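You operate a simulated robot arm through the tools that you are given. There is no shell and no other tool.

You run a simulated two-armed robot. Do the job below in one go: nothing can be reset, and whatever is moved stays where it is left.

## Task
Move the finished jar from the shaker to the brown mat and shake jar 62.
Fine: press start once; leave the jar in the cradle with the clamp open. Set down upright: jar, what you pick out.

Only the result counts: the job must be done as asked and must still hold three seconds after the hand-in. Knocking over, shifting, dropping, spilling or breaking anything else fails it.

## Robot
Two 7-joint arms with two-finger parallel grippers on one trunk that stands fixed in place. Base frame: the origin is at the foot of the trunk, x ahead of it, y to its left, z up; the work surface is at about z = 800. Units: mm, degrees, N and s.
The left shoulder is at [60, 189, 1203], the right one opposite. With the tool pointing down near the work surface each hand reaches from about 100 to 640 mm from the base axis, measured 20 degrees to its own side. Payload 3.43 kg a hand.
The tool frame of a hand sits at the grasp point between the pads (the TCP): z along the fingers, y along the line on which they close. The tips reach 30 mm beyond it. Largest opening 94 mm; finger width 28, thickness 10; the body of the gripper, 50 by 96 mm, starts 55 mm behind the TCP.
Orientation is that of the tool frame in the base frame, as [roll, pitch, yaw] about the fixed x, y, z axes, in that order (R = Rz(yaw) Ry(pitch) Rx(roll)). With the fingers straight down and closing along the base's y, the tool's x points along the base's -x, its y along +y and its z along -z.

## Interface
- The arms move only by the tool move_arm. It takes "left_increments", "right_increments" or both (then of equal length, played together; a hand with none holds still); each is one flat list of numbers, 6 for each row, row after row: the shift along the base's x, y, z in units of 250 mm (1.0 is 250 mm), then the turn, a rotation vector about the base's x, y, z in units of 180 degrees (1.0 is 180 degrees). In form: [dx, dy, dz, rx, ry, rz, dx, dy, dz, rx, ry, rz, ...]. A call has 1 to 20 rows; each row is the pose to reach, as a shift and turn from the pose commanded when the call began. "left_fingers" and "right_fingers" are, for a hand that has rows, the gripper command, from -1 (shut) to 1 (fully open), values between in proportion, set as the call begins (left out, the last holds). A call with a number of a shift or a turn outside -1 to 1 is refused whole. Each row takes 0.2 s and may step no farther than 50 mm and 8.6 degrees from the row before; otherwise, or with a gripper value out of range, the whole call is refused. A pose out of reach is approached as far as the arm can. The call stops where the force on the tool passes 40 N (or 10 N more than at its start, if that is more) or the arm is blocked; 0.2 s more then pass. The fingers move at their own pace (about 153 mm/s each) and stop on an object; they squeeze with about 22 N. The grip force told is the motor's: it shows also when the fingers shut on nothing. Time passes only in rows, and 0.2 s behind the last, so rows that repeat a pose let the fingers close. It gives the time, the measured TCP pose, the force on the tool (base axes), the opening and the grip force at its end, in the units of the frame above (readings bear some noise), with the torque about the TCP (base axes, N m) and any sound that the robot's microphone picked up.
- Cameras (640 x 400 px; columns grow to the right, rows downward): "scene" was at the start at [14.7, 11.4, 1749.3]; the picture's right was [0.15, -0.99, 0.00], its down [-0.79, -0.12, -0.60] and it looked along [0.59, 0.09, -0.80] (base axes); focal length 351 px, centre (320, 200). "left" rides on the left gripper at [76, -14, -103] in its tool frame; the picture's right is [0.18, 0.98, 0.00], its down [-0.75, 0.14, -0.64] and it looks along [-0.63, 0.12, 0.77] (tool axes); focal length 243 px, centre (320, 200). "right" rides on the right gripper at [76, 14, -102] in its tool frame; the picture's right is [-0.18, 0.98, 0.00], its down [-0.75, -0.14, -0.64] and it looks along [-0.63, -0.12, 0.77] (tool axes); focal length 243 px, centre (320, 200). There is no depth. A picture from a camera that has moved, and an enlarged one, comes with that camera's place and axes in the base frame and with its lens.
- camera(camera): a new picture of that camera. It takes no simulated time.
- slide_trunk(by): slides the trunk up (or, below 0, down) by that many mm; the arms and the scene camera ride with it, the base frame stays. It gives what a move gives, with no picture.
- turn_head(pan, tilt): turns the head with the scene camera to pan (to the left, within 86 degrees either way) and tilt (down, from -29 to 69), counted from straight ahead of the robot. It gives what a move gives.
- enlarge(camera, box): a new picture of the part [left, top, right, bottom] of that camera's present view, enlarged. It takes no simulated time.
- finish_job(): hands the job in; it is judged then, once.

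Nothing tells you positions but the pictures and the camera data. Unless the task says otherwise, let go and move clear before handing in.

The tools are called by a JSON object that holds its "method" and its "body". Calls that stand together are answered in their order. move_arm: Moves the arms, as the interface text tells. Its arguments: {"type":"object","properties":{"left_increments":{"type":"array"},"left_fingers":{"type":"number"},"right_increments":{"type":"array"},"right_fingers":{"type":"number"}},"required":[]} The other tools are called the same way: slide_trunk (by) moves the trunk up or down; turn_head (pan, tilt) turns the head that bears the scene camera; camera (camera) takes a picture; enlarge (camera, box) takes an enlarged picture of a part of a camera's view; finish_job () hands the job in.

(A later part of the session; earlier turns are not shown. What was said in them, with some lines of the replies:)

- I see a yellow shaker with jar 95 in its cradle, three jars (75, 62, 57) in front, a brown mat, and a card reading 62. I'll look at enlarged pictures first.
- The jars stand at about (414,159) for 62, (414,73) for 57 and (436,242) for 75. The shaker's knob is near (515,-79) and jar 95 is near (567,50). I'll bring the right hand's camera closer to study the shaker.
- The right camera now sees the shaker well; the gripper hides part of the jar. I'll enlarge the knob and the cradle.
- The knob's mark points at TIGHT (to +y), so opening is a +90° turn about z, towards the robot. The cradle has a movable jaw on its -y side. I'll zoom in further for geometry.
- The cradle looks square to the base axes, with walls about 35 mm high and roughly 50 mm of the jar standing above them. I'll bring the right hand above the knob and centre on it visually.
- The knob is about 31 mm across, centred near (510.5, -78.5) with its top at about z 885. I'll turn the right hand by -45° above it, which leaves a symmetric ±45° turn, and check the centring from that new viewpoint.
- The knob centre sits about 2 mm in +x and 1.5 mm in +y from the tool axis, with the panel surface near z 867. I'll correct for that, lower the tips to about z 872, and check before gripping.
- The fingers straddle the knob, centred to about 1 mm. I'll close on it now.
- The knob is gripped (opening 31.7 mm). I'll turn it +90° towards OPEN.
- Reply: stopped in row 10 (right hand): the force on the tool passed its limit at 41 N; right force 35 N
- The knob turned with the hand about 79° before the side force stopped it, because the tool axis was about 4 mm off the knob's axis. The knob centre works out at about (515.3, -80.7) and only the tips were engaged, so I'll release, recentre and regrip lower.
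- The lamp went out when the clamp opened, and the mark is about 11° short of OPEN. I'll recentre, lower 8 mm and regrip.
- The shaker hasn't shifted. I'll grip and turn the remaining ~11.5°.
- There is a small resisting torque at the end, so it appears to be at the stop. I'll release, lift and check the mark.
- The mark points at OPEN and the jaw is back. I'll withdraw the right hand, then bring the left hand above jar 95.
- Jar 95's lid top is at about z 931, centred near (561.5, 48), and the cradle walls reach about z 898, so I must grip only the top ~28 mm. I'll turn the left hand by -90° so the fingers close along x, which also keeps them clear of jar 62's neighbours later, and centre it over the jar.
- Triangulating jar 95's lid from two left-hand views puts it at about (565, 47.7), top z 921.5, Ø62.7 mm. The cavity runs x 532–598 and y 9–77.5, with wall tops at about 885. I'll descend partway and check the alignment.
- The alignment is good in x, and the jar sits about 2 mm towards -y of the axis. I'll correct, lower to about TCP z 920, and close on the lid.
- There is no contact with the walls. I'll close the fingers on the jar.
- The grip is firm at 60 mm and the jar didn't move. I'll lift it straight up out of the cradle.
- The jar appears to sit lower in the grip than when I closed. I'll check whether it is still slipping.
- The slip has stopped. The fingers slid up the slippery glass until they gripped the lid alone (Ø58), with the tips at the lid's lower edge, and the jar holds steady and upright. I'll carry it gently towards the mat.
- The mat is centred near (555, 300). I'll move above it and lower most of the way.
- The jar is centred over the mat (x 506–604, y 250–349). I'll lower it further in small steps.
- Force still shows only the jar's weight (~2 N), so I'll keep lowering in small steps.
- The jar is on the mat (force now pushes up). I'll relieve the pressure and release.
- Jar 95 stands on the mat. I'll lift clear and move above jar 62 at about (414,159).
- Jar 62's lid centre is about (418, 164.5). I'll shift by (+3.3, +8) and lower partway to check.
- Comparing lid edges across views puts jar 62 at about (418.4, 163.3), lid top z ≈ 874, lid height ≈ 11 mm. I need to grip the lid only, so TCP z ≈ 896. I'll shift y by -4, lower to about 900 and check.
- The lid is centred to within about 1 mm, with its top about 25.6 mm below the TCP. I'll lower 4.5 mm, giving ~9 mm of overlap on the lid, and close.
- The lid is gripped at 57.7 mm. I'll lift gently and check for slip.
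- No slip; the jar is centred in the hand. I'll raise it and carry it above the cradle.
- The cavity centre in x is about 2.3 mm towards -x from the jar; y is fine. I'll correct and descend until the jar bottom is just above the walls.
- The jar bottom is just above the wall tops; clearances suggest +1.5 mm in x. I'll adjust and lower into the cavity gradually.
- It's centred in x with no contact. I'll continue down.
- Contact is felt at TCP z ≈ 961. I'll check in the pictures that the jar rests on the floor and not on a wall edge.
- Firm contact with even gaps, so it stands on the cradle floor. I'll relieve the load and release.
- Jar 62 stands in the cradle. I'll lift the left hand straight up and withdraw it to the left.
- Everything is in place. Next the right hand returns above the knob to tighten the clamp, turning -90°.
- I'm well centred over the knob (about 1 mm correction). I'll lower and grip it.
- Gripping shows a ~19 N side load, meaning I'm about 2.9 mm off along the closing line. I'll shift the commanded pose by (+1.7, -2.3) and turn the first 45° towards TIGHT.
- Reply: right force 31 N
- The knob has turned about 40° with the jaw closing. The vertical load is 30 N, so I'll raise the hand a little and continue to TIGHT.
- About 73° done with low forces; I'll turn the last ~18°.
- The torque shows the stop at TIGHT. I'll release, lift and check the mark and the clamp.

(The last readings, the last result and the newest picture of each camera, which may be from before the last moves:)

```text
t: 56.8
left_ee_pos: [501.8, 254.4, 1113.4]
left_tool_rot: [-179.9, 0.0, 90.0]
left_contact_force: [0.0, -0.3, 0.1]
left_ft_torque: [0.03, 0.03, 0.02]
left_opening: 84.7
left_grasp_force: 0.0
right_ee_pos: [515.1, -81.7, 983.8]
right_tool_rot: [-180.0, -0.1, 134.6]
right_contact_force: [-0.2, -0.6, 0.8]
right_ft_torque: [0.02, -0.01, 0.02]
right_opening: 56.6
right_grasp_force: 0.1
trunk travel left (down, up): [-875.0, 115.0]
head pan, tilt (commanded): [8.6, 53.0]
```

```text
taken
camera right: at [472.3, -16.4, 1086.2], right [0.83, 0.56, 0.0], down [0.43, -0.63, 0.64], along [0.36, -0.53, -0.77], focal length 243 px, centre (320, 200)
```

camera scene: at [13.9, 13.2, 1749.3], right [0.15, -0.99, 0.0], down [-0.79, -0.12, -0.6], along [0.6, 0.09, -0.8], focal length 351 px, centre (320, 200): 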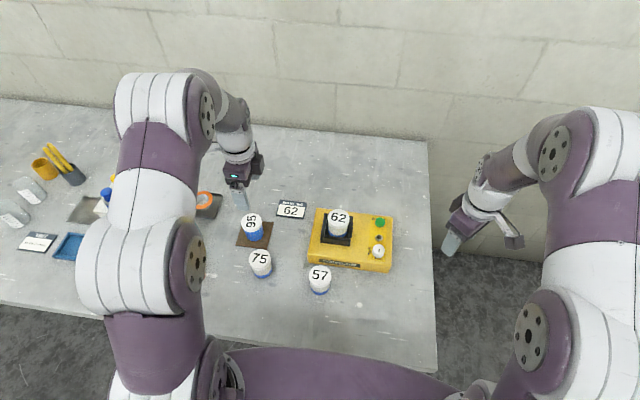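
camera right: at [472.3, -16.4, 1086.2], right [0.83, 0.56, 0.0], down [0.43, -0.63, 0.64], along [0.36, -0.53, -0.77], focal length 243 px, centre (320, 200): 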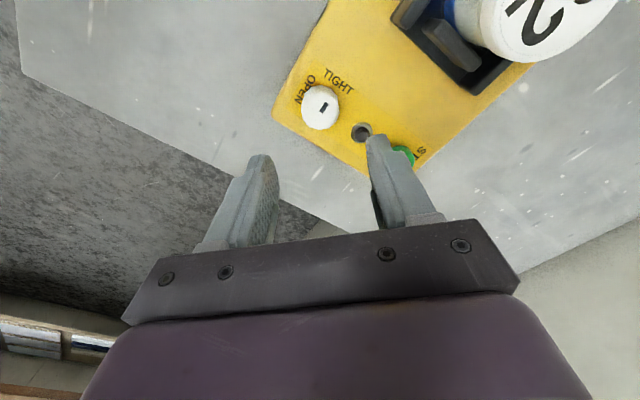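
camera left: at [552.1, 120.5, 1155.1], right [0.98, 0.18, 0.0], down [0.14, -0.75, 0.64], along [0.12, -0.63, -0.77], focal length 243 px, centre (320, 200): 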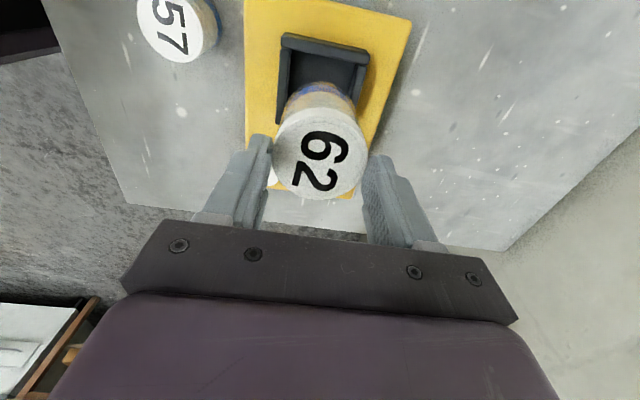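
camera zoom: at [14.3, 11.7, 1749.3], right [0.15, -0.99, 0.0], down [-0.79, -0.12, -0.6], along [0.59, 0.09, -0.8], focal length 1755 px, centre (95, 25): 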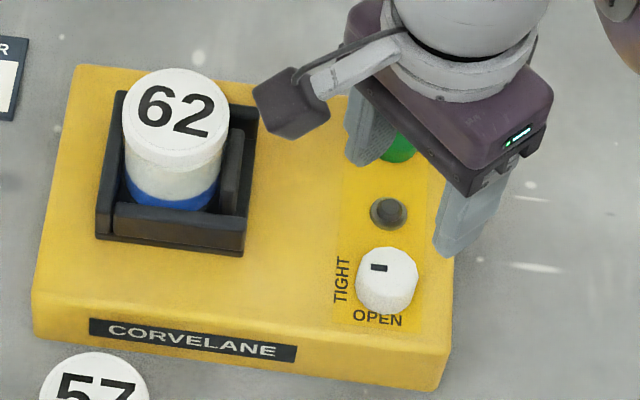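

TIGHT is set and the jaw holds jar 62. Next, the start button: I'll move over it with closed fingers and locate it precisely.

{"method": "move_arm", "body": {"right_increments": [0.13, 0, 0, 0, 0, 0, 0.26, 0, 0, 0, 0, 0, 0.388, 0, 0, 0, 0, 0, 0.388, 0, 0, 0, 0, 0], "right_fingers": -1}}

{"method": "camera", "body": {"camera": "right"}}

{"method": "enlarge", "body": {"camera": "right", "box": [240, 60, 400, 180]}}

{"method": "enlarge", "body": {"camera": "scene", "box": [325, 185, 425, 265]}}

```text
t: 57.8
left_ee_pos: [501.6, 255.2, 1113.6]
left_tool_rot: [-180.0, 0.0, 90.0]
left_contact_force: [-0.2, 0.0, -0.6]
left_ft_torque: [0.03, -0.02, 0.01]
left_opening: 84.3
left_grasp_force: 0.1
right_ee_pos: [611.3, -81.1, 982.8]
right_tool_rot: [-179.9, 0.0, 134.5]
right_contact_force: [-0.5, 0.1, 0.4]
right_ft_torque: [0.0, 0.0, 0.01]
right_opening: 0.1
right_grasp_force: 22.5
right hand out of reach, approached as far as the arm can: row 3
trunk travel left (down, up): [-875.0, 115.0]
head pan, tilt (commanded): [8.6, 53.0]
```

```text
taken
camera right: at [568.1, -16.0, 1086.6], right [0.83, 0.56, 0.0], down [0.43, -0.63, 0.64], along [0.36, -0.53, -0.77], focal length 243 px, centre (320, 200)
```

right: 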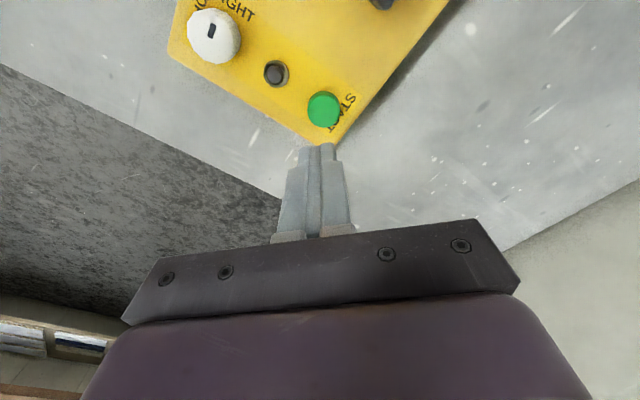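

```text
3.33 times, centred on (320, 120) of right
camera zoom: at [568.1, -16.0, 1086.6], right [0.83, 0.56, 0.0], down [0.43, -0.63, 0.64], along [0.36, -0.53, -0.77], focal length 809 px, centre (320, 467)
```

zoom: 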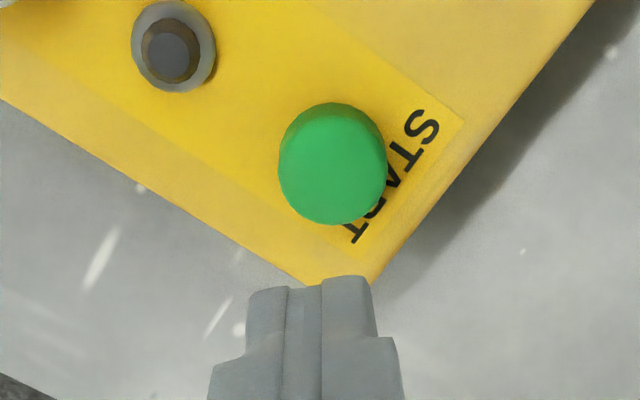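

```text
5.00 times, centred on (375, 225) of scene
camera zoom: at [14.4, 11.4, 1749.4], right [0.15, -0.99, 0.0], down [-0.79, -0.12, -0.6], along [0.59, 0.09, -0.8], focal length 1755 px, centre (45, 75)
```

zoom: 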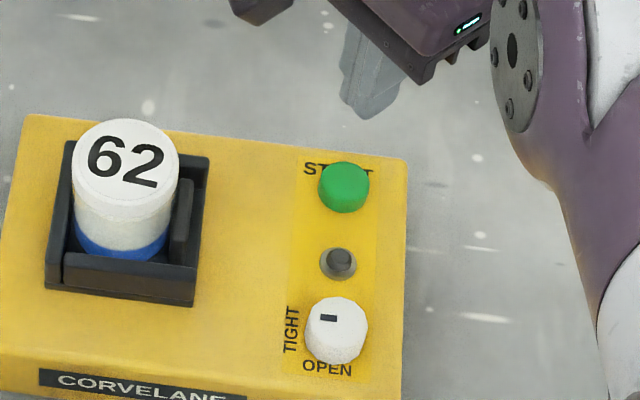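

The button is near (614.5, -79), at the edge of straight-down reach. I'll tilt the fingers 10° forward so the wrist stays within reach, and come down partway.

{"method": "move_arm", "body": {"right_increments": [0.0, 0, 0, 0, -0.028, 0, 0.01, 0, -0.05, 0, -0.0556, 0, 0.024, 0, -0.15, 0, -0.0556, 0, 0.032, 0, -0.22, 0, -0.0556, 0, 0.032, 0, -0.22, 0, -0.0556, 0]}}

{"method": "camera", "body": {"camera": "right"}}

{"method": "enlarge", "body": {"camera": "right", "box": [240, 60, 400, 180]}}

{"method": "enlarge", "body": {"camera": "scene", "box": [345, 190, 425, 250]}}

```text
t: 59.0
left_ee_pos: [502.7, 255.4, 1113.7]
left_tool_rot: [-180.0, 0.0, 89.9]
left_contact_force: [-0.6, 0.9, 0.2]
left_ft_torque: [-0.02, -0.03, -0.03]
left_opening: 85.1
left_grasp_force: 0.1
right_ee_pos: [621.0, -80.1, 930.1]
right_tool_rot: [172.9, 7.0, 134.2]
right_contact_force: [-0.2, -0.6, -1.0]
right_ft_torque: [0.01, -0.03, -0.02]
right_opening: 0.0
right_grasp_force: 21.7
trunk travel left (down, up): [-875.0, 115.0]
head pan, tilt (commanded): [8.6, 53.0]
```

```text
taken
camera right: at [561.5, -15.9, 1022.4], right [0.82, 0.56, 0.14], down [0.31, -0.63, 0.71], along [0.49, -0.53, -0.69], focal length 243 px, centre (320, 200)
```

right: 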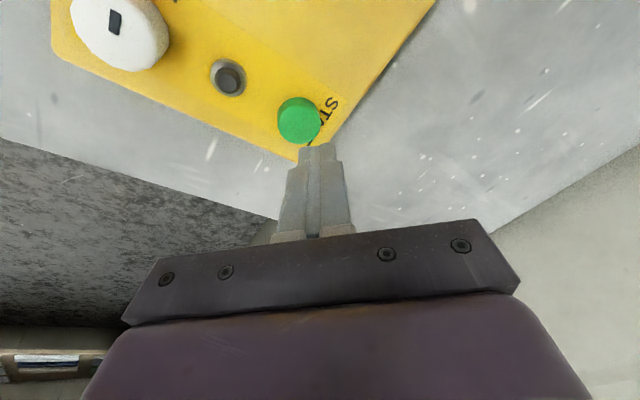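

```text
3.33 times, centred on (320, 120) of right
camera zoom: at [561.5, -15.9, 1022.4], right [0.82, 0.56, 0.14], down [0.31, -0.63, 0.71], along [0.49, -0.53, -0.69], focal length 809 px, centre (320, 467)
```

zoom: 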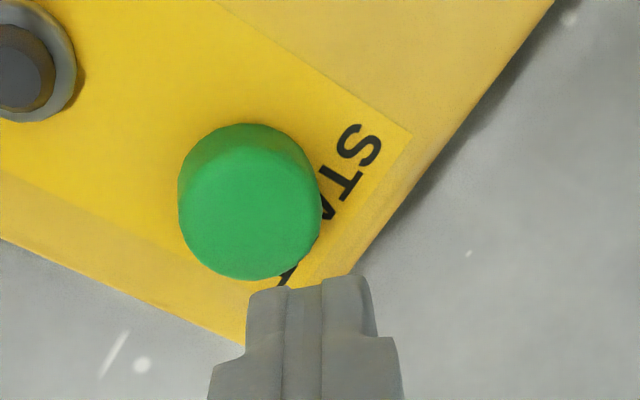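

```text
6.67 times, centred on (385, 220) of scene
camera zoom: at [14.3, 11.5, 1749.4], right [0.15, -0.99, 0.0], down [-0.79, -0.12, -0.6], along [0.59, 0.09, -0.8], focal length 2341 px, centre (-113, 67)
```

zoom: 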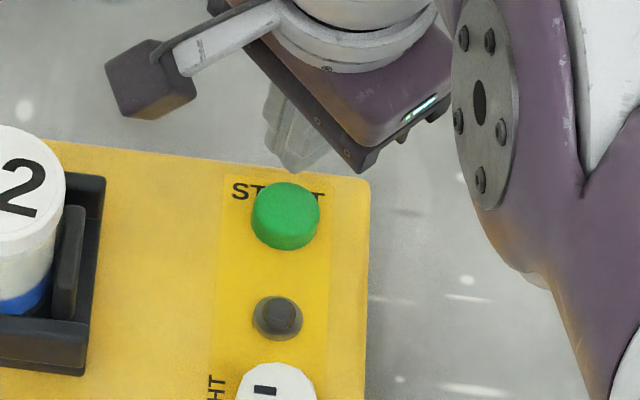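

Two views put the button top at about (612, -77, 876), directly under the fingertips' lowest corner. I'll lower to just above it.

{"method": "move_arm", "body": {"right_increments": [0, 0, -0.04, 0, 0, 0, 0, 0, -0.068, 0, 0, 0, 0, 0, -0.068, 0, 0, 0]}}

{"method": "enlarge", "body": {"camera": "right", "box": [240, 60, 400, 180]}}

{"method": "enlarge", "body": {"camera": "scene", "box": [345, 190, 425, 250]}}

```text
t: 59.8
left_ee_pos: [503.2, 254.7, 1114.9]
left_tool_rot: [180.0, -0.1, 90.0]
left_contact_force: [-0.9, 0.2, 0.0]
left_ft_torque: [-0.01, 0.02, -0.02]
left_opening: 84.6
left_grasp_force: 0.0
right_ee_pos: [621.6, -80.3, 913.9]
right_tool_rot: [173.0, 7.0, 134.2]
right_contact_force: [-0.3, -0.6, -0.5]
right_ft_torque: [-0.03, 0.02, 0.02]
right_opening: 0.2
right_grasp_force: 21.6
trunk travel left (down, up): [-875.0, 115.0]
head pan, tilt (commanded): [8.6, 53.0]
```

```text
3.33 times, centred on (320, 120) of right
camera zoom: at [561.6, -15.8, 1007.1], right [0.82, 0.56, 0.14], down [0.31, -0.63, 0.71], along [0.49, -0.53, -0.69], focal length 809 px, centre (320, 467)
```

zoom: 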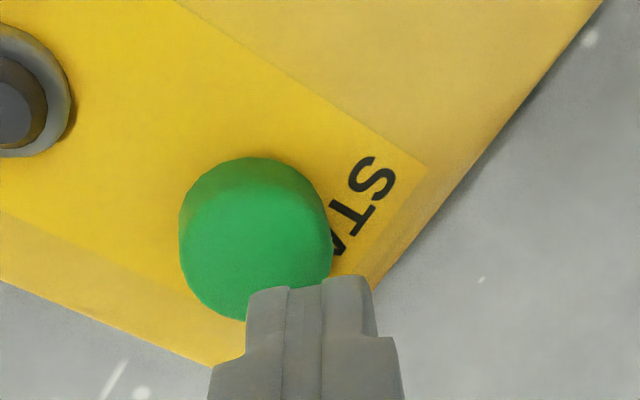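

```text
6.67 times, centred on (385, 220) of scene
camera zoom: at [14.9, 11.4, 1749.3], right [0.15, -0.99, 0.0], down [-0.79, -0.12, -0.6], along [0.59, 0.09, -0.8], focal length 2341 px, centre (-113, 67)
```

zoom: 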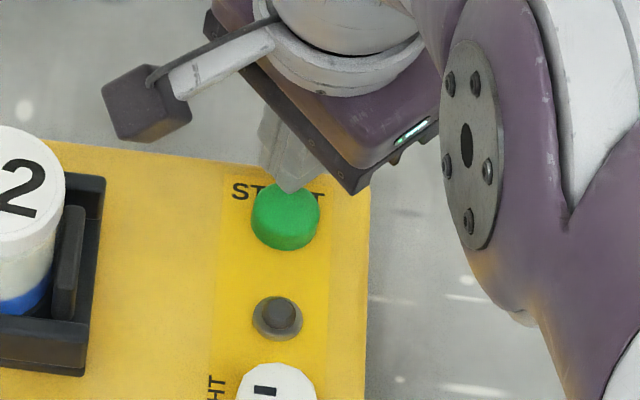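

The tip will land about 4–5 mm beyond the button's centre, so I'll shift back 4 mm and step down until it presses.

{"method": "move_arm", "body": {"right_increments": [-0.016, 0, 0, 0, 0, 0, -0.016, 0, -0.012, 0, 0, 0, -0.016, 0, -0.012, 0, 0, 0]}}

{"method": "enlarge", "body": {"camera": "scene", "box": [345, 190, 425, 250]}}

{"method": "enlarge", "body": {"camera": "right", "box": [240, 60, 400, 180]}}

```text
t: 60.6
left_ee_pos: [502.2, 255.4, 1113.5]
left_tool_rot: [-180.0, 0.0, 90.0]
left_contact_force: [-0.5, 0.3, -0.9]
left_ft_torque: [0.02, 0.02, -0.01]
left_opening: 84.7
left_grasp_force: 0.0
right_ee_pos: [617.2, -81.2, 909.9]
right_tool_rot: [173.0, 7.0, 134.2]
right_contact_force: [0.1, 0.7, -0.3]
right_ft_torque: [0.01, 0.01, 0.01]
right_opening: 0.0
right_grasp_force: 21.8
trunk travel left (down, up): [-875.0, 115.0]
head pan, tilt (commanded): [8.6, 53.0]
```

```text
6.67 times, centred on (385, 220) of scene
camera zoom: at [14.9, 11.4, 1749.3], right [0.15, -0.99, 0.0], down [-0.79, -0.12, -0.6], along [0.59, 0.09, -0.8], focal length 2341 px, centre (-113, 67)
```

zoom: 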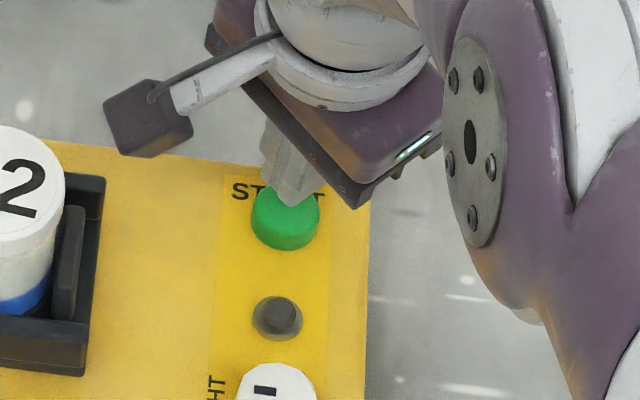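

```text
3.33 times, centred on (320, 120) of right
camera zoom: at [557.0, -17.1, 1003.9], right [0.82, 0.56, 0.14], down [0.31, -0.63, 0.71], along [0.49, -0.53, -0.69], focal length 809 px, centre (320, 467)
```

zoom: 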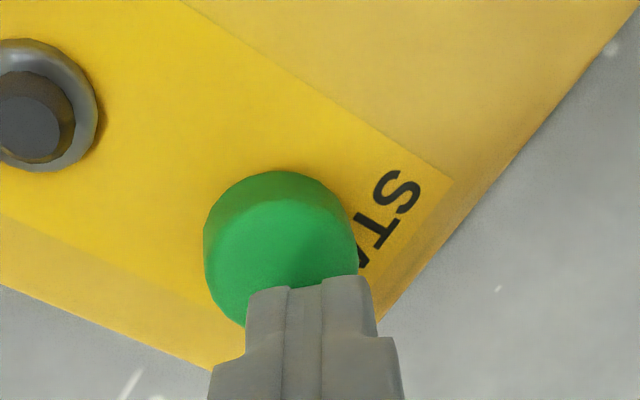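

{"method": "move_arm", "body": {"right_increments": [0, 0, -0.01, 0, 0, 0]}}

{"method": "enlarge", "body": {"camera": "scene", "box": [345, 190, 425, 250]}}

```text
t: 61.0
left_ee_pos: [502.6, 255.2, 1113.4]
left_tool_rot: [179.9, 0.1, 90.0]
left_contact_force: [1.0, -0.2, -1.5]
left_ft_torque: [0.03, -0.02, 0.06]
left_opening: 84.7
left_grasp_force: 0.0
right_ee_pos: [617.1, -80.5, 906.9]
right_tool_rot: [173.0, 7.0, 134.3]
right_contact_force: [-0.8, -0.1, 0.3]
right_ft_torque: [0.01, 0.01, -0.03]
right_opening: 0.1
right_grasp_force: 22.2
trunk travel left (down, up): [-875.0, 115.0]
head pan, tilt (commanded): [8.6, 53.0]
```

```text
6.67 times, centred on (385, 220) of scene
camera zoom: at [15.1, 11.4, 1749.3], right [0.15, -0.99, 0.0], down [-0.79, -0.12, -0.6], along [0.59, 0.09, -0.8], focal length 2341 px, centre (-113, 67)
```

zoom: 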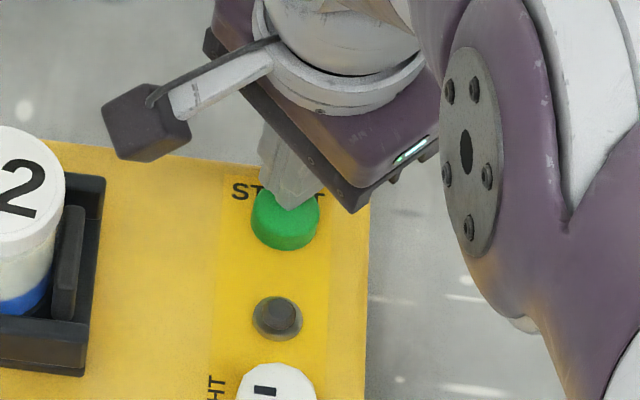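

{"method": "move_arm", "body": {"right_increments": [0, 0, -0.01, 0, 0, 0]}}

{"method": "enlarge", "body": {"camera": "scene", "box": [345, 190, 425, 250]}}

```text
t: 61.4
left_ee_pos: [501.8, 255.3, 1113.0]
left_tool_rot: [-180.0, -0.1, 90.0]
left_contact_force: [-0.3, 0.3, 0.2]
left_ft_torque: [-0.01, 0.02, 0.02]
left_opening: 84.4
left_grasp_force: 0.1
right_ee_pos: [616.4, -81.0, 904.5]
right_tool_rot: [172.8, 7.1, 134.3]
right_contact_force: [-0.4, 0.0, -0.4]
right_ft_torque: [-0.01, -0.01, 0.0]
right_opening: 0.0
right_grasp_force: 21.8
trunk travel left (down, up): [-875.0, 115.0]
head pan, tilt (commanded): [8.6, 53.0]
```

```text
6.67 times, centred on (385, 220) of scene
camera zoom: at [14.9, 11.4, 1749.4], right [0.15, -0.99, 0.0], down [-0.79, -0.12, -0.6], along [0.59, 0.09, -0.8], focal length 2341 px, centre (-113, 67)
```

zoom: 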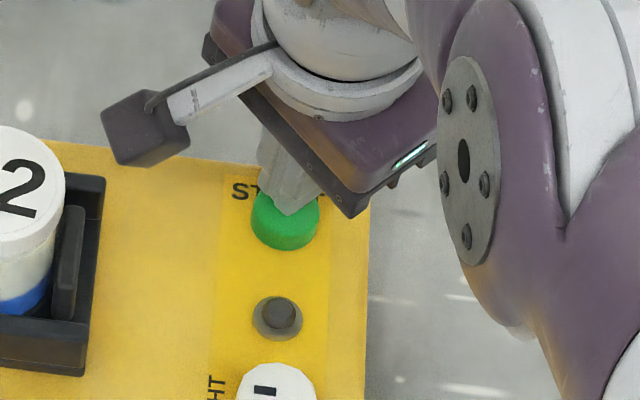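

{"method": "move_arm", "body": {"right_increments": [0, 0, -0.01, 0, 0, 0]}}

{"method": "move_arm", "body": {"right_increments": [0, 0, -0.01, 0, 0, 0]}}

{"method": "enlarge", "body": {"camera": "scene", "box": [345, 190, 425, 250]}}

```text
t: 61.8
left_ee_pos: [501.8, 255.6, 1113.3]
left_tool_rot: [180.0, 0.1, 89.9]
left_contact_force: [0.5, 0.0, -0.3]
left_ft_torque: [0.02, 0.01, 0.01]
left_opening: 84.7
left_grasp_force: 0.0
right_ee_pos: [617.9, -81.0, 902.5]
right_tool_rot: [172.9, 7.0, 134.2]
right_contact_force: [0.7, -1.4, 1.6]
right_ft_torque: [0.0, -0.01, -0.01]
right_opening: 0.1
right_grasp_force: 22.4
trunk travel left (down, up): [-875.0, 115.0]
head pan, tilt (commanded): [8.6, 53.0]
```

```text
t: 62.2
left_ee_pos: [503.3, 255.7, 1113.5]
left_tool_rot: [179.9, 0.0, 90.0]
left_contact_force: [-0.2, 0.0, 0.5]
left_ft_torque: [-0.02, -0.01, -0.01]
left_opening: 84.7
left_grasp_force: 0.0
right_ee_pos: [615.8, -78.9, 900.4]
right_tool_rot: [172.9, 7.1, 134.1]
right_contact_force: [-0.1, 1.0, 1.4]
right_ft_torque: [0.02, -0.01, 0.0]
right_opening: 0.0
right_grasp_force: 21.5
trunk travel left (down, up): [-875.0, 115.0]
head pan, tilt (commanded): [8.6, 53.0]
```

```text
6.67 times, centred on (385, 220) of scene
camera zoom: at [14.8, 11.7, 1749.4], right [0.15, -0.99, 0.0], down [-0.79, -0.12, -0.6], along [0.59, 0.09, -0.8], focal length 2341 px, centre (-113, 67)
```

zoom: 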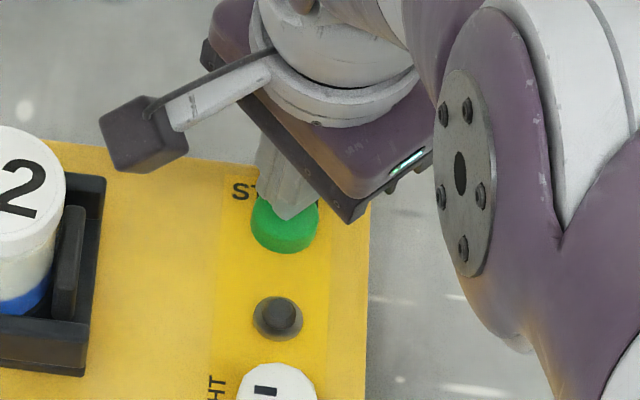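

Slight contact force (1.5 N) and the button is starting to go down. I'll press on in small steps.

{"method": "move_arm", "body": {"right_increments": [0, 0, -0.008, 0, 0, 0]}}

{"method": "enlarge", "body": {"camera": "scene", "box": [305, 190, 425, 270]}}

```text
t: 62.6
left_ee_pos: [501.7, 255.2, 1113.7]
left_tool_rot: [179.9, 0.1, 90.0]
left_contact_force: [0.2, 0.8, -0.1]
left_ft_torque: [-0.02, 0.02, 0.01]
left_opening: 84.5
left_grasp_force: 0.1
right_ee_pos: [617.0, -80.4, 898.4]
right_tool_rot: [172.9, 7.1, 134.2]
right_contact_force: [0.4, -0.6, 2.8]
right_ft_torque: [0.0, 0.04, -0.02]
right_opening: 0.1
right_grasp_force: 21.8
trunk travel left (down, up): [-875.0, 115.0]
head pan, tilt (commanded): [8.6, 53.0]
heard: click
```

```text
5.00 times, centred on (365, 230) of scene
camera zoom: at [14.4, 11.4, 1749.4], right [0.15, -0.99, 0.0], down [-0.79, -0.12, -0.6], along [0.59, 0.09, -0.8], focal length 1755 px, centre (95, 50)
```

zoom: 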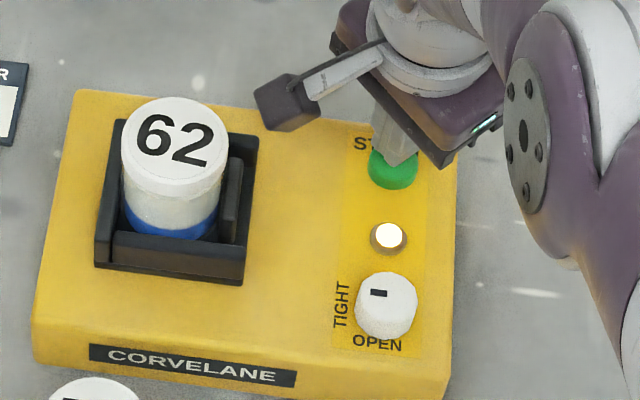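

Click heard and the lamp is lit. I'll lift straight off the button and watch the shaker.

{"method": "move_arm", "body": {"right_increments": [0, 0, 0.1, 0, 0, 0, 0, 0, 0.25, 0, 0, 0, 0, 0, 0.36, 0, 0, 0]}}

{"method": "enlarge", "body": {"camera": "scene", "box": [305, 190, 425, 270]}}

```text
t: 63.4
left_ee_pos: [501.6, 255.5, 1114.2]
left_tool_rot: [179.9, 0.0, 89.9]
left_contact_force: [-1.6, -0.2, -0.6]
left_ft_torque: [0.0, -0.03, 0.0]
left_opening: 84.7
left_grasp_force: 0.1
right_ee_pos: [618.3, -79.7, 988.6]
right_tool_rot: [173.1, 7.0, 134.2]
right_contact_force: [0.6, -0.9, 1.0]
right_ft_torque: [-0.02, -0.04, -0.03]
right_opening: 0.1
right_grasp_force: 22.1
trunk travel left (down, up): [-875.0, 115.0]
head pan, tilt (commanded): [8.6, 53.0]
```

```text
5.00 times, centred on (365, 230) of scene
camera zoom: at [14.5, 11.5, 1749.3], right [0.15, -0.99, 0.0], down [-0.79, -0.12, -0.6], along [0.59, 0.09, -0.8], focal length 1755 px, centre (95, 50)
```

zoom: 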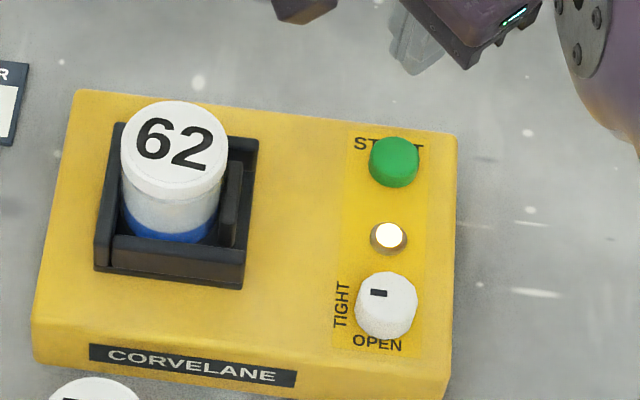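

The lamp glows amber while it runs. Meanwhile I'll untilt the right hand and bring it back above the knob.

{"method": "move_arm", "body": {"right_increments": [-0.1, 0, 0, 0, 0.028, 0, -0.25, 0, 0, 0, 0.0556, 0, -0.404, 0, 0, 0, 0.0556, 0, -0.404, 0, 0, 0, 0.0556, 0, -0.404, 0, 0, 0, 0.0556, 0], "right_fingers": 0.2}}

{"method": "enlarge", "body": {"camera": "scene", "box": [305, 190, 425, 270]}}

{"method": "camera", "body": {"camera": "right"}}

```text
t: 64.6
left_ee_pos: [502.9, 254.8, 1112.3]
left_tool_rot: [-180.0, 0.0, 90.0]
left_contact_force: [-0.2, 0.4, 0.2]
left_ft_torque: [0.03, 0.02, -0.02]
left_opening: 84.7
left_grasp_force: 0.0
right_ee_pos: [517.4, -81.9, 985.9]
right_tool_rot: [-179.9, 0.1, 134.5]
right_contact_force: [0.3, 0.7, -0.1]
right_ft_torque: [0.02, 0.03, 0.0]
right_opening: 56.4
right_grasp_force: 0.0
trunk travel left (down, up): [-875.0, 115.0]
head pan, tilt (commanded): [8.6, 53.0]
```

```text
5.00 times, centred on (365, 230) of scene
camera zoom: at [15.1, 11.4, 1749.3], right [0.15, -0.99, 0.0], down [-0.79, -0.12, -0.6], along [0.59, 0.09, -0.8], focal length 1755 px, centre (95, 50)
```

zoom: 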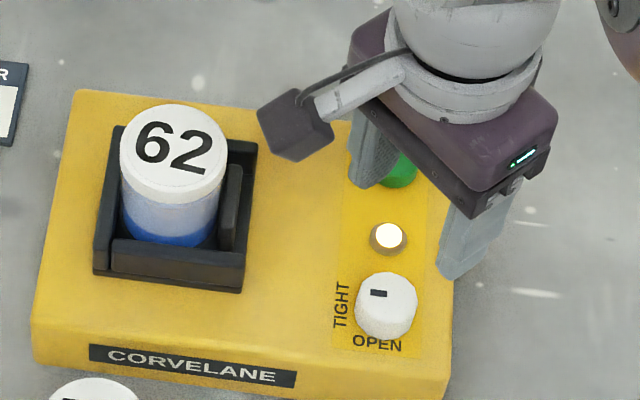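

```text
taken
camera right: at [473.3, -18.2, 1088.2], right [0.83, 0.56, 0.0], down [0.43, -0.63, 0.64], along [0.36, -0.53, -0.77], focal length 243 px, centre (320, 200)
```

right: 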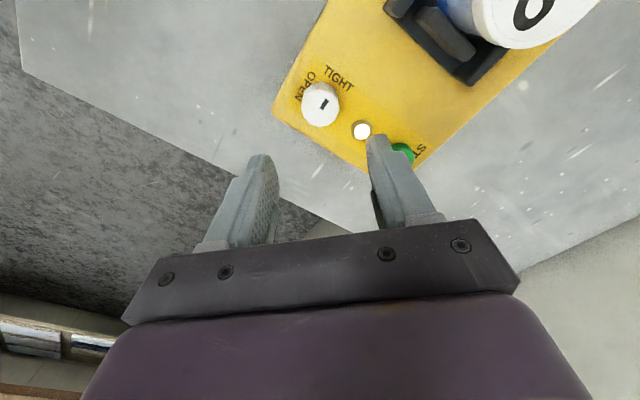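

The jar's contents are turning blue as it shakes. I'll wait for the lamp to turn green.

{"method": "move_arm", "body": {"right_increments": [0, 0, 0, 0, 0, 0, 0, 0, 0, 0, 0, 0, 0, 0, 0, 0, 0, 0, 0, 0, 0, 0, 0, 0, 0, 0, 0, 0, 0, 0, 0, 0, 0, 0, 0, 0, 0, 0, 0, 0, 0, 0, 0, 0, 0, 0, 0, 0, 0, 0, 0, 0, 0, 0, 0, 0, 0, 0, 0, 0, 0, 0, 0, 0, 0, 0, 0, 0, 0, 0, 0, 0, 0, 0, 0, 0, 0, 0, 0, 0, 0, 0, 0, 0, 0, 0, 0, 0, 0, 0]}}

{"method": "enlarge", "body": {"camera": "scene", "box": [305, 190, 425, 270]}}

```text
t: 67.8
left_ee_pos: [501.6, 253.8, 1113.9]
left_tool_rot: [180.0, 0.0, 90.0]
left_contact_force: [-0.1, 0.6, 0.3]
left_ft_torque: [-0.05, 0.01, 0.0]
left_opening: 84.4
left_grasp_force: 0.0
right_ee_pos: [518.0, -81.4, 985.4]
right_tool_rot: [180.0, -0.1, 134.6]
right_contact_force: [-0.2, -0.3, 0.0]
right_ft_torque: [0.02, 0.03, -0.03]
right_opening: 56.4
right_grasp_force: 0.1
trunk travel left (down, up): [-875.0, 115.0]
head pan, tilt (commanded): [8.6, 53.0]
```

```text
5.00 times, centred on (365, 230) of scene
camera zoom: at [14.8, 11.4, 1749.3], right [0.15, -0.99, 0.0], down [-0.79, -0.12, -0.6], along [0.59, 0.09, -0.8], focal length 1755 px, centre (95, 50)
```

zoom: 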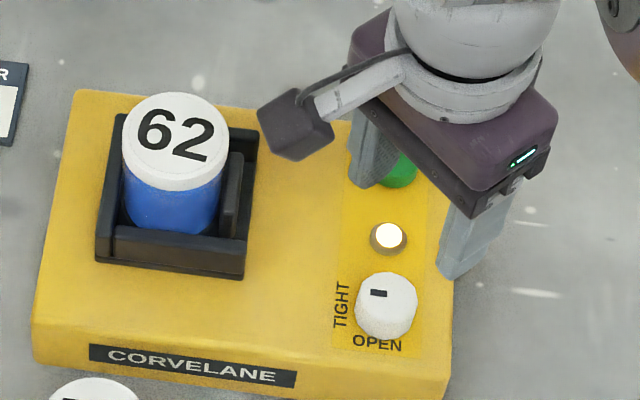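

Still amber; contents are nearly all blue. I'll wait more.

{"method": "move_arm", "body": {"right_increments": [0, 0, 0, 0, 0, 0, 0, 0, 0, 0, 0, 0, 0, 0, 0, 0, 0, 0, 0, 0, 0, 0, 0, 0, 0, 0, 0, 0, 0, 0, 0, 0, 0, 0, 0, 0, 0, 0, 0, 0, 0, 0, 0, 0, 0, 0, 0, 0, 0, 0, 0, 0, 0, 0, 0, 0, 0, 0, 0, 0]}}

{"method": "enlarge", "body": {"camera": "scene", "box": [305, 190, 425, 270]}}

```text
t: 70.0
left_ee_pos: [501.8, 255.1, 1113.9]
left_tool_rot: [-180.0, -0.1, 90.0]
left_contact_force: [-0.2, 0.1, -0.4]
left_ft_torque: [-0.03, -0.01, 0.01]
left_opening: 84.6
left_grasp_force: 0.2
right_ee_pos: [516.7, -82.5, 987.1]
right_tool_rot: [-179.9, 0.0, 134.8]
right_contact_force: [0.9, 0.5, 0.2]
right_ft_torque: [-0.01, 0.02, 0.01]
right_opening: 56.4
right_grasp_force: 0.1
trunk travel left (down, up): [-875.0, 115.0]
head pan, tilt (commanded): [8.6, 53.0]
```

```text
5.00 times, centred on (365, 230) of scene
camera zoom: at [14.8, 11.4, 1749.3], right [0.15, -0.99, 0.0], down [-0.79, -0.12, -0.6], along [0.59, 0.09, -0.8], focal length 1755 px, centre (95, 50)
```

zoom: 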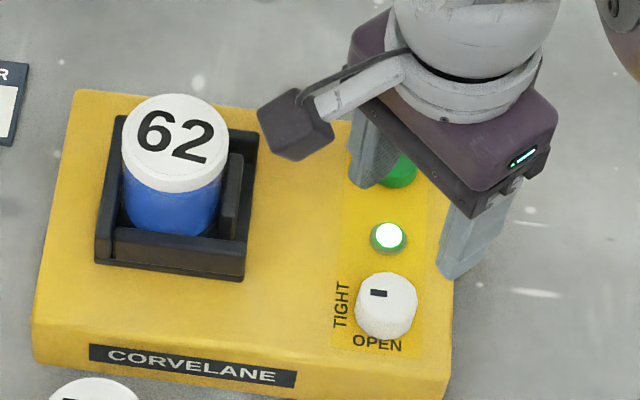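

The lamp is green: shaking is done. I'll check the centring over the knob before gripping to open.

{"method": "enlarge", "body": {"camera": "right", "box": [240, 60, 400, 160]}}

```text
4.00 times, centred on (320, 110) of right
camera zoom: at [473.4, -18.2, 1088.3], right [0.83, 0.56, 0.0], down [0.43, -0.63, 0.64], along [0.36, -0.53, -0.77], focal length 970 px, centre (320, 560)
```

zoom: 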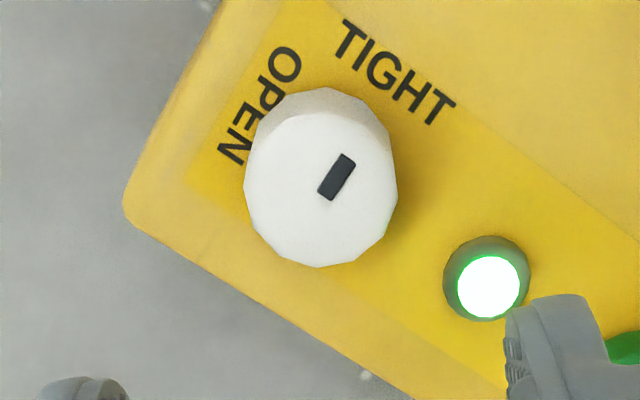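

Centred to within ~2 mm. I'll correct, lower and grip the knob.

{"method": "move_arm", "body": {"right_increments": [-0.005, 0.008, -0.12, 0, 0, 0, -0.005, 0.008, -0.24, 0, 0, 0, -0.005, 0.008, -0.364, 0, 0, 0, -0.005, 0.008, -0.364, 0, 0, 0]}}

{"method": "move_arm", "body": {"right_increments": [0, 0, 0, 0, 0, 0, 0, 0, 0, 0, 0, 0, 0, 0, 0, 0, 0, 0], "right_fingers": -1}}

{"method": "enlarge", "body": {"camera": "right", "box": [220, 80, 420, 205]}}

```text
t: 71.0
left_ee_pos: [503.2, 254.8, 1114.3]
left_tool_rot: [-180.0, 0.0, 90.1]
left_contact_force: [0.6, 0.3, -0.1]
left_ft_torque: [0.0, -0.02, 0.0]
left_opening: 84.7
left_grasp_force: 0.1
right_ee_pos: [514.3, -81.1, 896.5]
right_tool_rot: [-179.9, 0.1, 134.6]
right_contact_force: [-0.2, 1.2, 0.1]
right_ft_torque: [-0.04, 0.01, 0.06]
right_opening: 56.4
right_grasp_force: 0.0
trunk travel left (down, up): [-875.0, 115.0]
head pan, tilt (commanded): [8.6, 53.0]
```

```text
t: 71.8
left_ee_pos: [503.1, 256.4, 1112.4]
left_tool_rot: [180.0, 0.1, 90.0]
left_contact_force: [0.4, -0.7, 0.4]
left_ft_torque: [0.0, 0.01, -0.01]
left_opening: 84.4
left_grasp_force: 0.1
right_ee_pos: [516.5, -80.3, 897.1]
right_tool_rot: [-179.9, 0.1, 134.7]
right_contact_force: [4.6, 5.6, 0.4]
right_ft_torque: [0.27, -0.29, 0.09]
right_opening: 32.6
right_grasp_force: 44.5
trunk travel left (down, up): [-875.0, 115.0]
head pan, tilt (commanded): [8.6, 53.0]
```

```text
3.20 times, centred on (320, 142) of right
camera zoom: at [472.0, -15.9, 999.2], right [0.83, 0.56, 0.0], down [0.43, -0.63, 0.64], along [0.36, -0.53, -0.77], focal length 776 px, centre (320, 384)
```

zoom: 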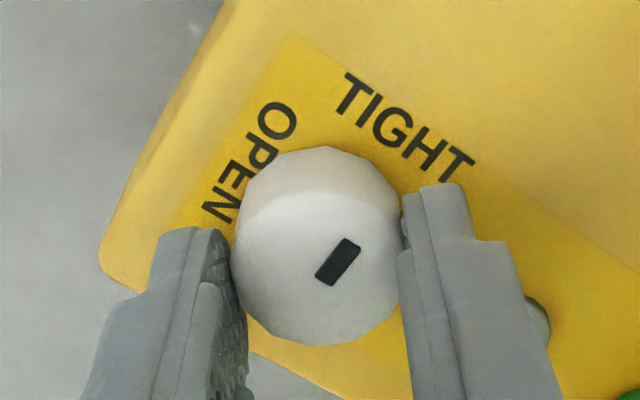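

Good grip with small side loads. I'll turn +45° first.

{"method": "move_arm", "body": {"right_increments": [0.003, 0.003, 0, 0, 0, 0, 0.003, 0.003, 0, 0, 0, 0.045, 0.003, 0.003, 0, 0, 0, 0.09, 0.003, 0.003, 0, 0, 0, 0.135, 0.003, 0.003, 0, 0, 0, 0.18, 0.003, 0.003, 0, 0, 0, 0.225]}}

{"method": "enlarge", "body": {"camera": "right", "box": [220, 80, 420, 205]}}

```text
t: 73.2
left_ee_pos: [501.7, 253.7, 1114.6]
left_tool_rot: [180.0, -0.1, 90.1]
left_contact_force: [-0.4, 0.1, -0.3]
left_ft_torque: [0.02, 0.02, -0.01]
left_opening: 84.9
left_grasp_force: 0.1
right_ee_pos: [515.8, -80.2, 896.8]
right_tool_rot: [-179.9, 0.0, 175.1]
right_contact_force: [1.3, -10.6, 8.3]
right_ft_torque: [-0.6, 0.6, 0.01]
right_opening: 32.3
right_grasp_force: 45.6
trunk travel left (down, up): [-875.0, 115.0]
head pan, tilt (commanded): [8.6, 53.0]
```

```text
3.20 times, centred on (320, 142) of right
camera zoom: at [440.9, -59.4, 999.3], right [0.27, 0.96, 0.0], down [0.74, -0.2, 0.64], along [0.62, -0.17, -0.77], focal length 776 px, centre (320, 384)
```

zoom: 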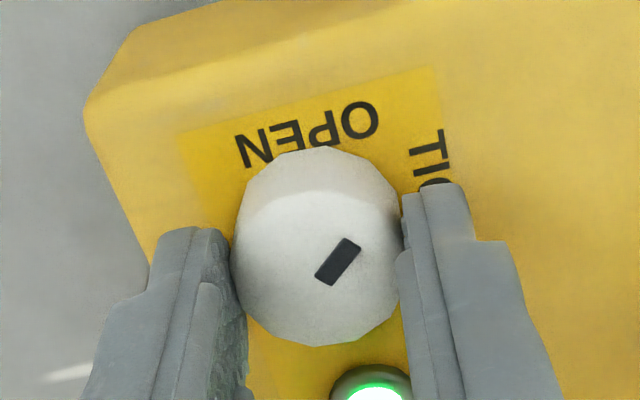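

Turning well. I'll relieve the small side load and continue the remaining ~50° to OPEN.

{"method": "move_arm", "body": {"right_increments": [0, -0.006, 0.004, 0, 0, 0, 0, -0.006, 0.004, 0, 0, 0.045, 0, -0.006, 0.004, 0, 0, 0.09, 0, -0.006, 0.004, 0, 0, 0.135, 0, -0.006, 0.004, 0, 0, 0.18, 0, -0.006, 0.004, 0, 0, 0.225]}}

{"method": "enlarge", "body": {"camera": "right", "box": [220, 80, 420, 205]}}

{"method": "enlarge", "body": {"camera": "scene", "box": [305, 190, 425, 270]}}

```text
t: 74.6
left_ee_pos: [502.9, 255.6, 1112.4]
left_tool_rot: [-180.0, 0.0, 90.0]
left_contact_force: [0.5, -0.5, 0.1]
left_ft_torque: [0.04, -0.03, 0.0]
left_opening: 84.5
left_grasp_force: 0.1
right_ee_pos: [515.1, -80.1, 897.8]
right_tool_rot: [179.9, -0.2, -144.3]
right_contact_force: [-5.4, 5.2, -20.0]
right_ft_torque: [0.71, -0.73, 0.01]
right_opening: 32.3
right_grasp_force: 45.2
trunk travel left (down, up): [-875.0, 115.0]
head pan, tilt (commanded): [8.6, 53.0]
```

```text
3.20 times, centred on (320, 142) of right
camera zoom: at [445.8, -112.6, 999.6], right [-0.43, 0.9, 0.0], down [0.7, 0.33, 0.64], along [0.58, 0.27, -0.77], focal length 776 px, centre (320, 384)
```

zoom: 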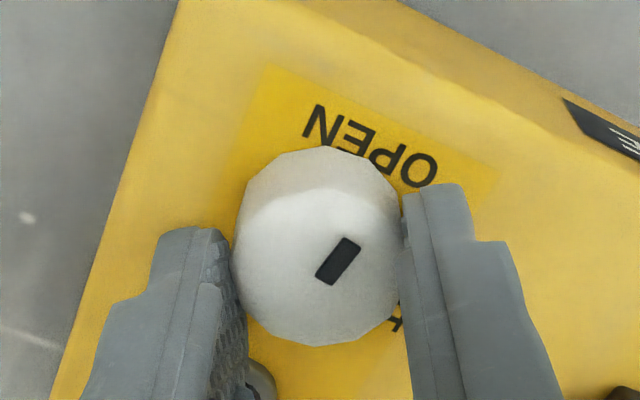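

```text
5.00 times, centred on (365, 230) of scene
camera zoom: at [16.3, 11.9, 1749.1], right [0.15, -0.99, 0.0], down [-0.79, -0.12, -0.6], along [0.59, 0.09, -0.8], focal length 1755 px, centre (95, 50)
```

zoom: 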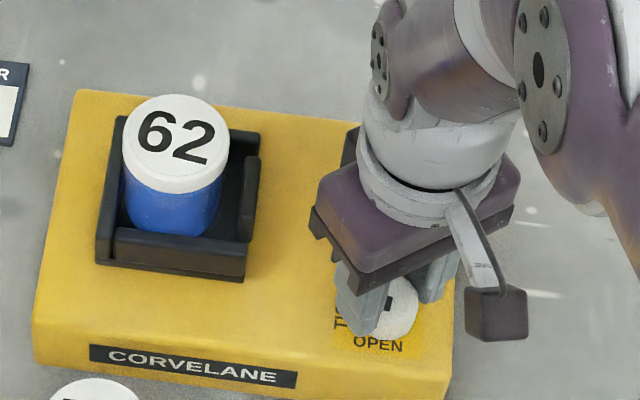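

About 81° done. I'll ease the vertical load and turn the last ~10°.

{"method": "move_arm", "body": {"right_increments": [-0.003, 0.003, -0.009, 0, 0, 0, -0.003, 0.003, -0.009, 0, 0, 0.03, -0.003, 0.003, -0.009, 0, 0, 0.057, -0.003, 0.003, -0.009, 0, 0, 0.057]}}

{"method": "enlarge", "body": {"camera": "right", "box": [220, 80, 420, 205]}}

```text
t: 75.6
left_ee_pos: [502.2, 254.7, 1115.5]
left_tool_rot: [180.0, -0.1, 89.9]
left_contact_force: [-0.2, -0.8, -0.4]
left_ft_torque: [-0.01, -0.01, 0.01]
left_opening: 84.3
left_grasp_force: 0.0
right_ee_pos: [515.8, -80.7, 897.6]
right_tool_rot: [-179.7, 0.2, -134.2]
right_contact_force: [0.9, -5.7, 5.8]
right_ft_torque: [-0.25, 0.24, -0.59]
right_opening: 32.2
right_grasp_force: 44.7
trunk travel left (down, up): [-875.0, 115.0]
head pan, tilt (commanded): [8.6, 53.0]
```

```text
3.20 times, centred on (320, 142) of right
camera zoom: at [451.6, -124.4, 999.1], right [-0.58, 0.82, 0.0], down [0.62, 0.44, 0.65], along [0.53, 0.37, -0.76], focal length 776 px, centre (320, 384)
```

zoom: 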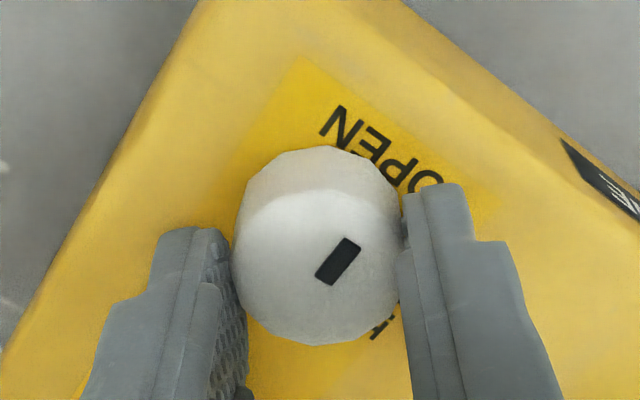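

The stop torque (-0.59 N·m) shows the knob is at OPEN. I'll release, lift and back away.

{"method": "move_arm", "body": {"right_increments": [0, 0, 0, 0, 0, 0, 0, 0, 0, 0, 0, 0, 0, 0, 0.1, 0, 0, 0, 0, 0, 0.25, 0, 0, 0, 0, 0, 0.4, 0, 0, 0, -0.06, -0.12, 0.5, 0, 0, 0, -0.14, -0.26, 0.58, 0, 0, 0, -0.22, -0.4, 0.66, 0, 0, 0, -0.3, -0.54, 0.72, 0, 0, 0], "right_fingers": 0.2}}

{"method": "camera", "body": {"camera": "scene"}}

{"method": "enlarge", "body": {"camera": "scene", "box": [305, 190, 425, 270]}}

{"method": "enlarge", "body": {"camera": "scene", "box": [225, 185, 345, 310]}}

```text
t: 77.6
left_ee_pos: [501.0, 255.0, 1114.9]
left_tool_rot: [-180.0, -0.1, 90.0]
left_contact_force: [0.1, -0.5, 0.2]
left_ft_torque: [0.0, -0.02, 0.02]
left_opening: 84.6
left_grasp_force: 0.1
right_ee_pos: [436.3, -211.0, 1078.4]
right_tool_rot: [180.0, 0.1, -134.1]
right_contact_force: [-0.3, -0.1, 0.8]
right_ft_torque: [0.0, 0.01, 0.0]
right_opening: 56.2
right_grasp_force: 0.0
trunk travel left (down, up): [-875.0, 115.0]
head pan, tilt (commanded): [8.6, 53.0]
```

```text
taken
camera scene: at [13.4, 9.9, 1749.3], right [0.15, -0.99, 0.0], down [-0.79, -0.12, -0.6], along [0.6, 0.09, -0.8], focal length 351 px, centre (320, 200)
```

scene: 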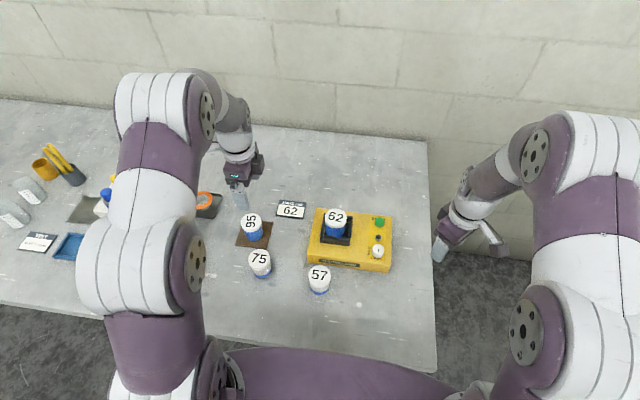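

```text
5.00 times, centred on (365, 230) of scene
camera zoom: at [13.4, 9.9, 1749.3], right [0.15, -0.99, 0.0], down [-0.79, -0.12, -0.6], along [0.6, 0.09, -0.8], focal length 1755 px, centre (95, 50)
```

zoom: 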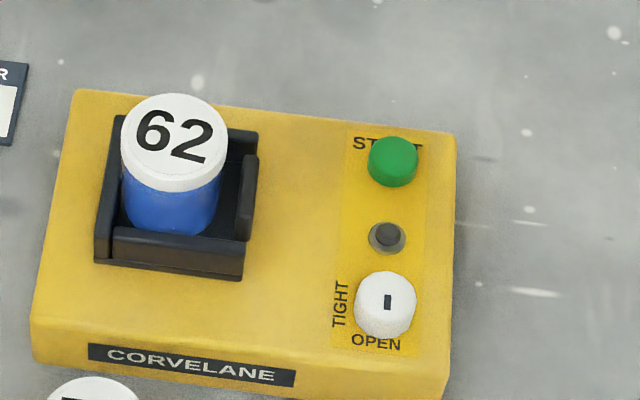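

```text
3.20 times, centred on (285, 248) of scene
camera zoom: at [13.4, 9.9, 1749.3], right [0.15, -0.99, 0.0], down [-0.79, -0.12, -0.6], along [0.6, 0.09, -0.8], focal length 1124 px, centre (432, 48)
```

zoom: 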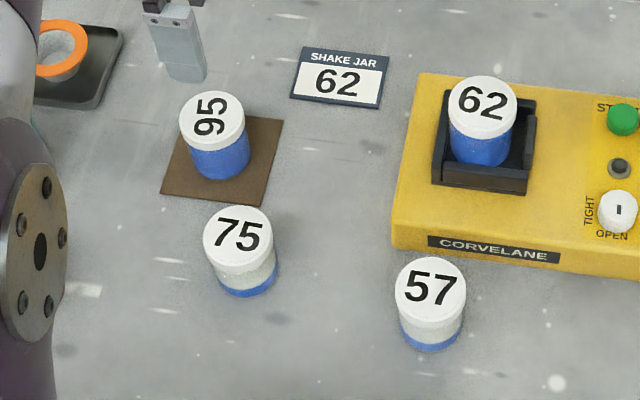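

Jar 95 stands on the brown mat, and jar 62 stands shaken in the cradle with the clamp at OPEN and the lamp off. Jars 75 and 57 are untouched and both hands are clear, so I'm handing in.

{"method": "finish_job", "body": {}}

```text
The job is handed in.
```

The job is done and handed in. Jar 95 is upright on the brown mat. Jar 62 has been shaken and stands upright in the cradle with the clamp open.

- **Shaking:** I pressed start once. I heard the click, jar 62's contents turned blue, and the lamp went green before I opened the clamp.
- **Clamp:** The knob's mark points at OPEN, the jaw is back, and the lamp is off.
- **Other items:** In the last pictures jars 57 and 75, the card and the shaker are where they started.
- **Jar 95 slipped in the grip:** When I lifted it from the cradle it slid down about 30 mm, until the fingers held it by the lid. It stayed upright and I set it down without dropping it.

Both hands were empty and clear at hand-in.
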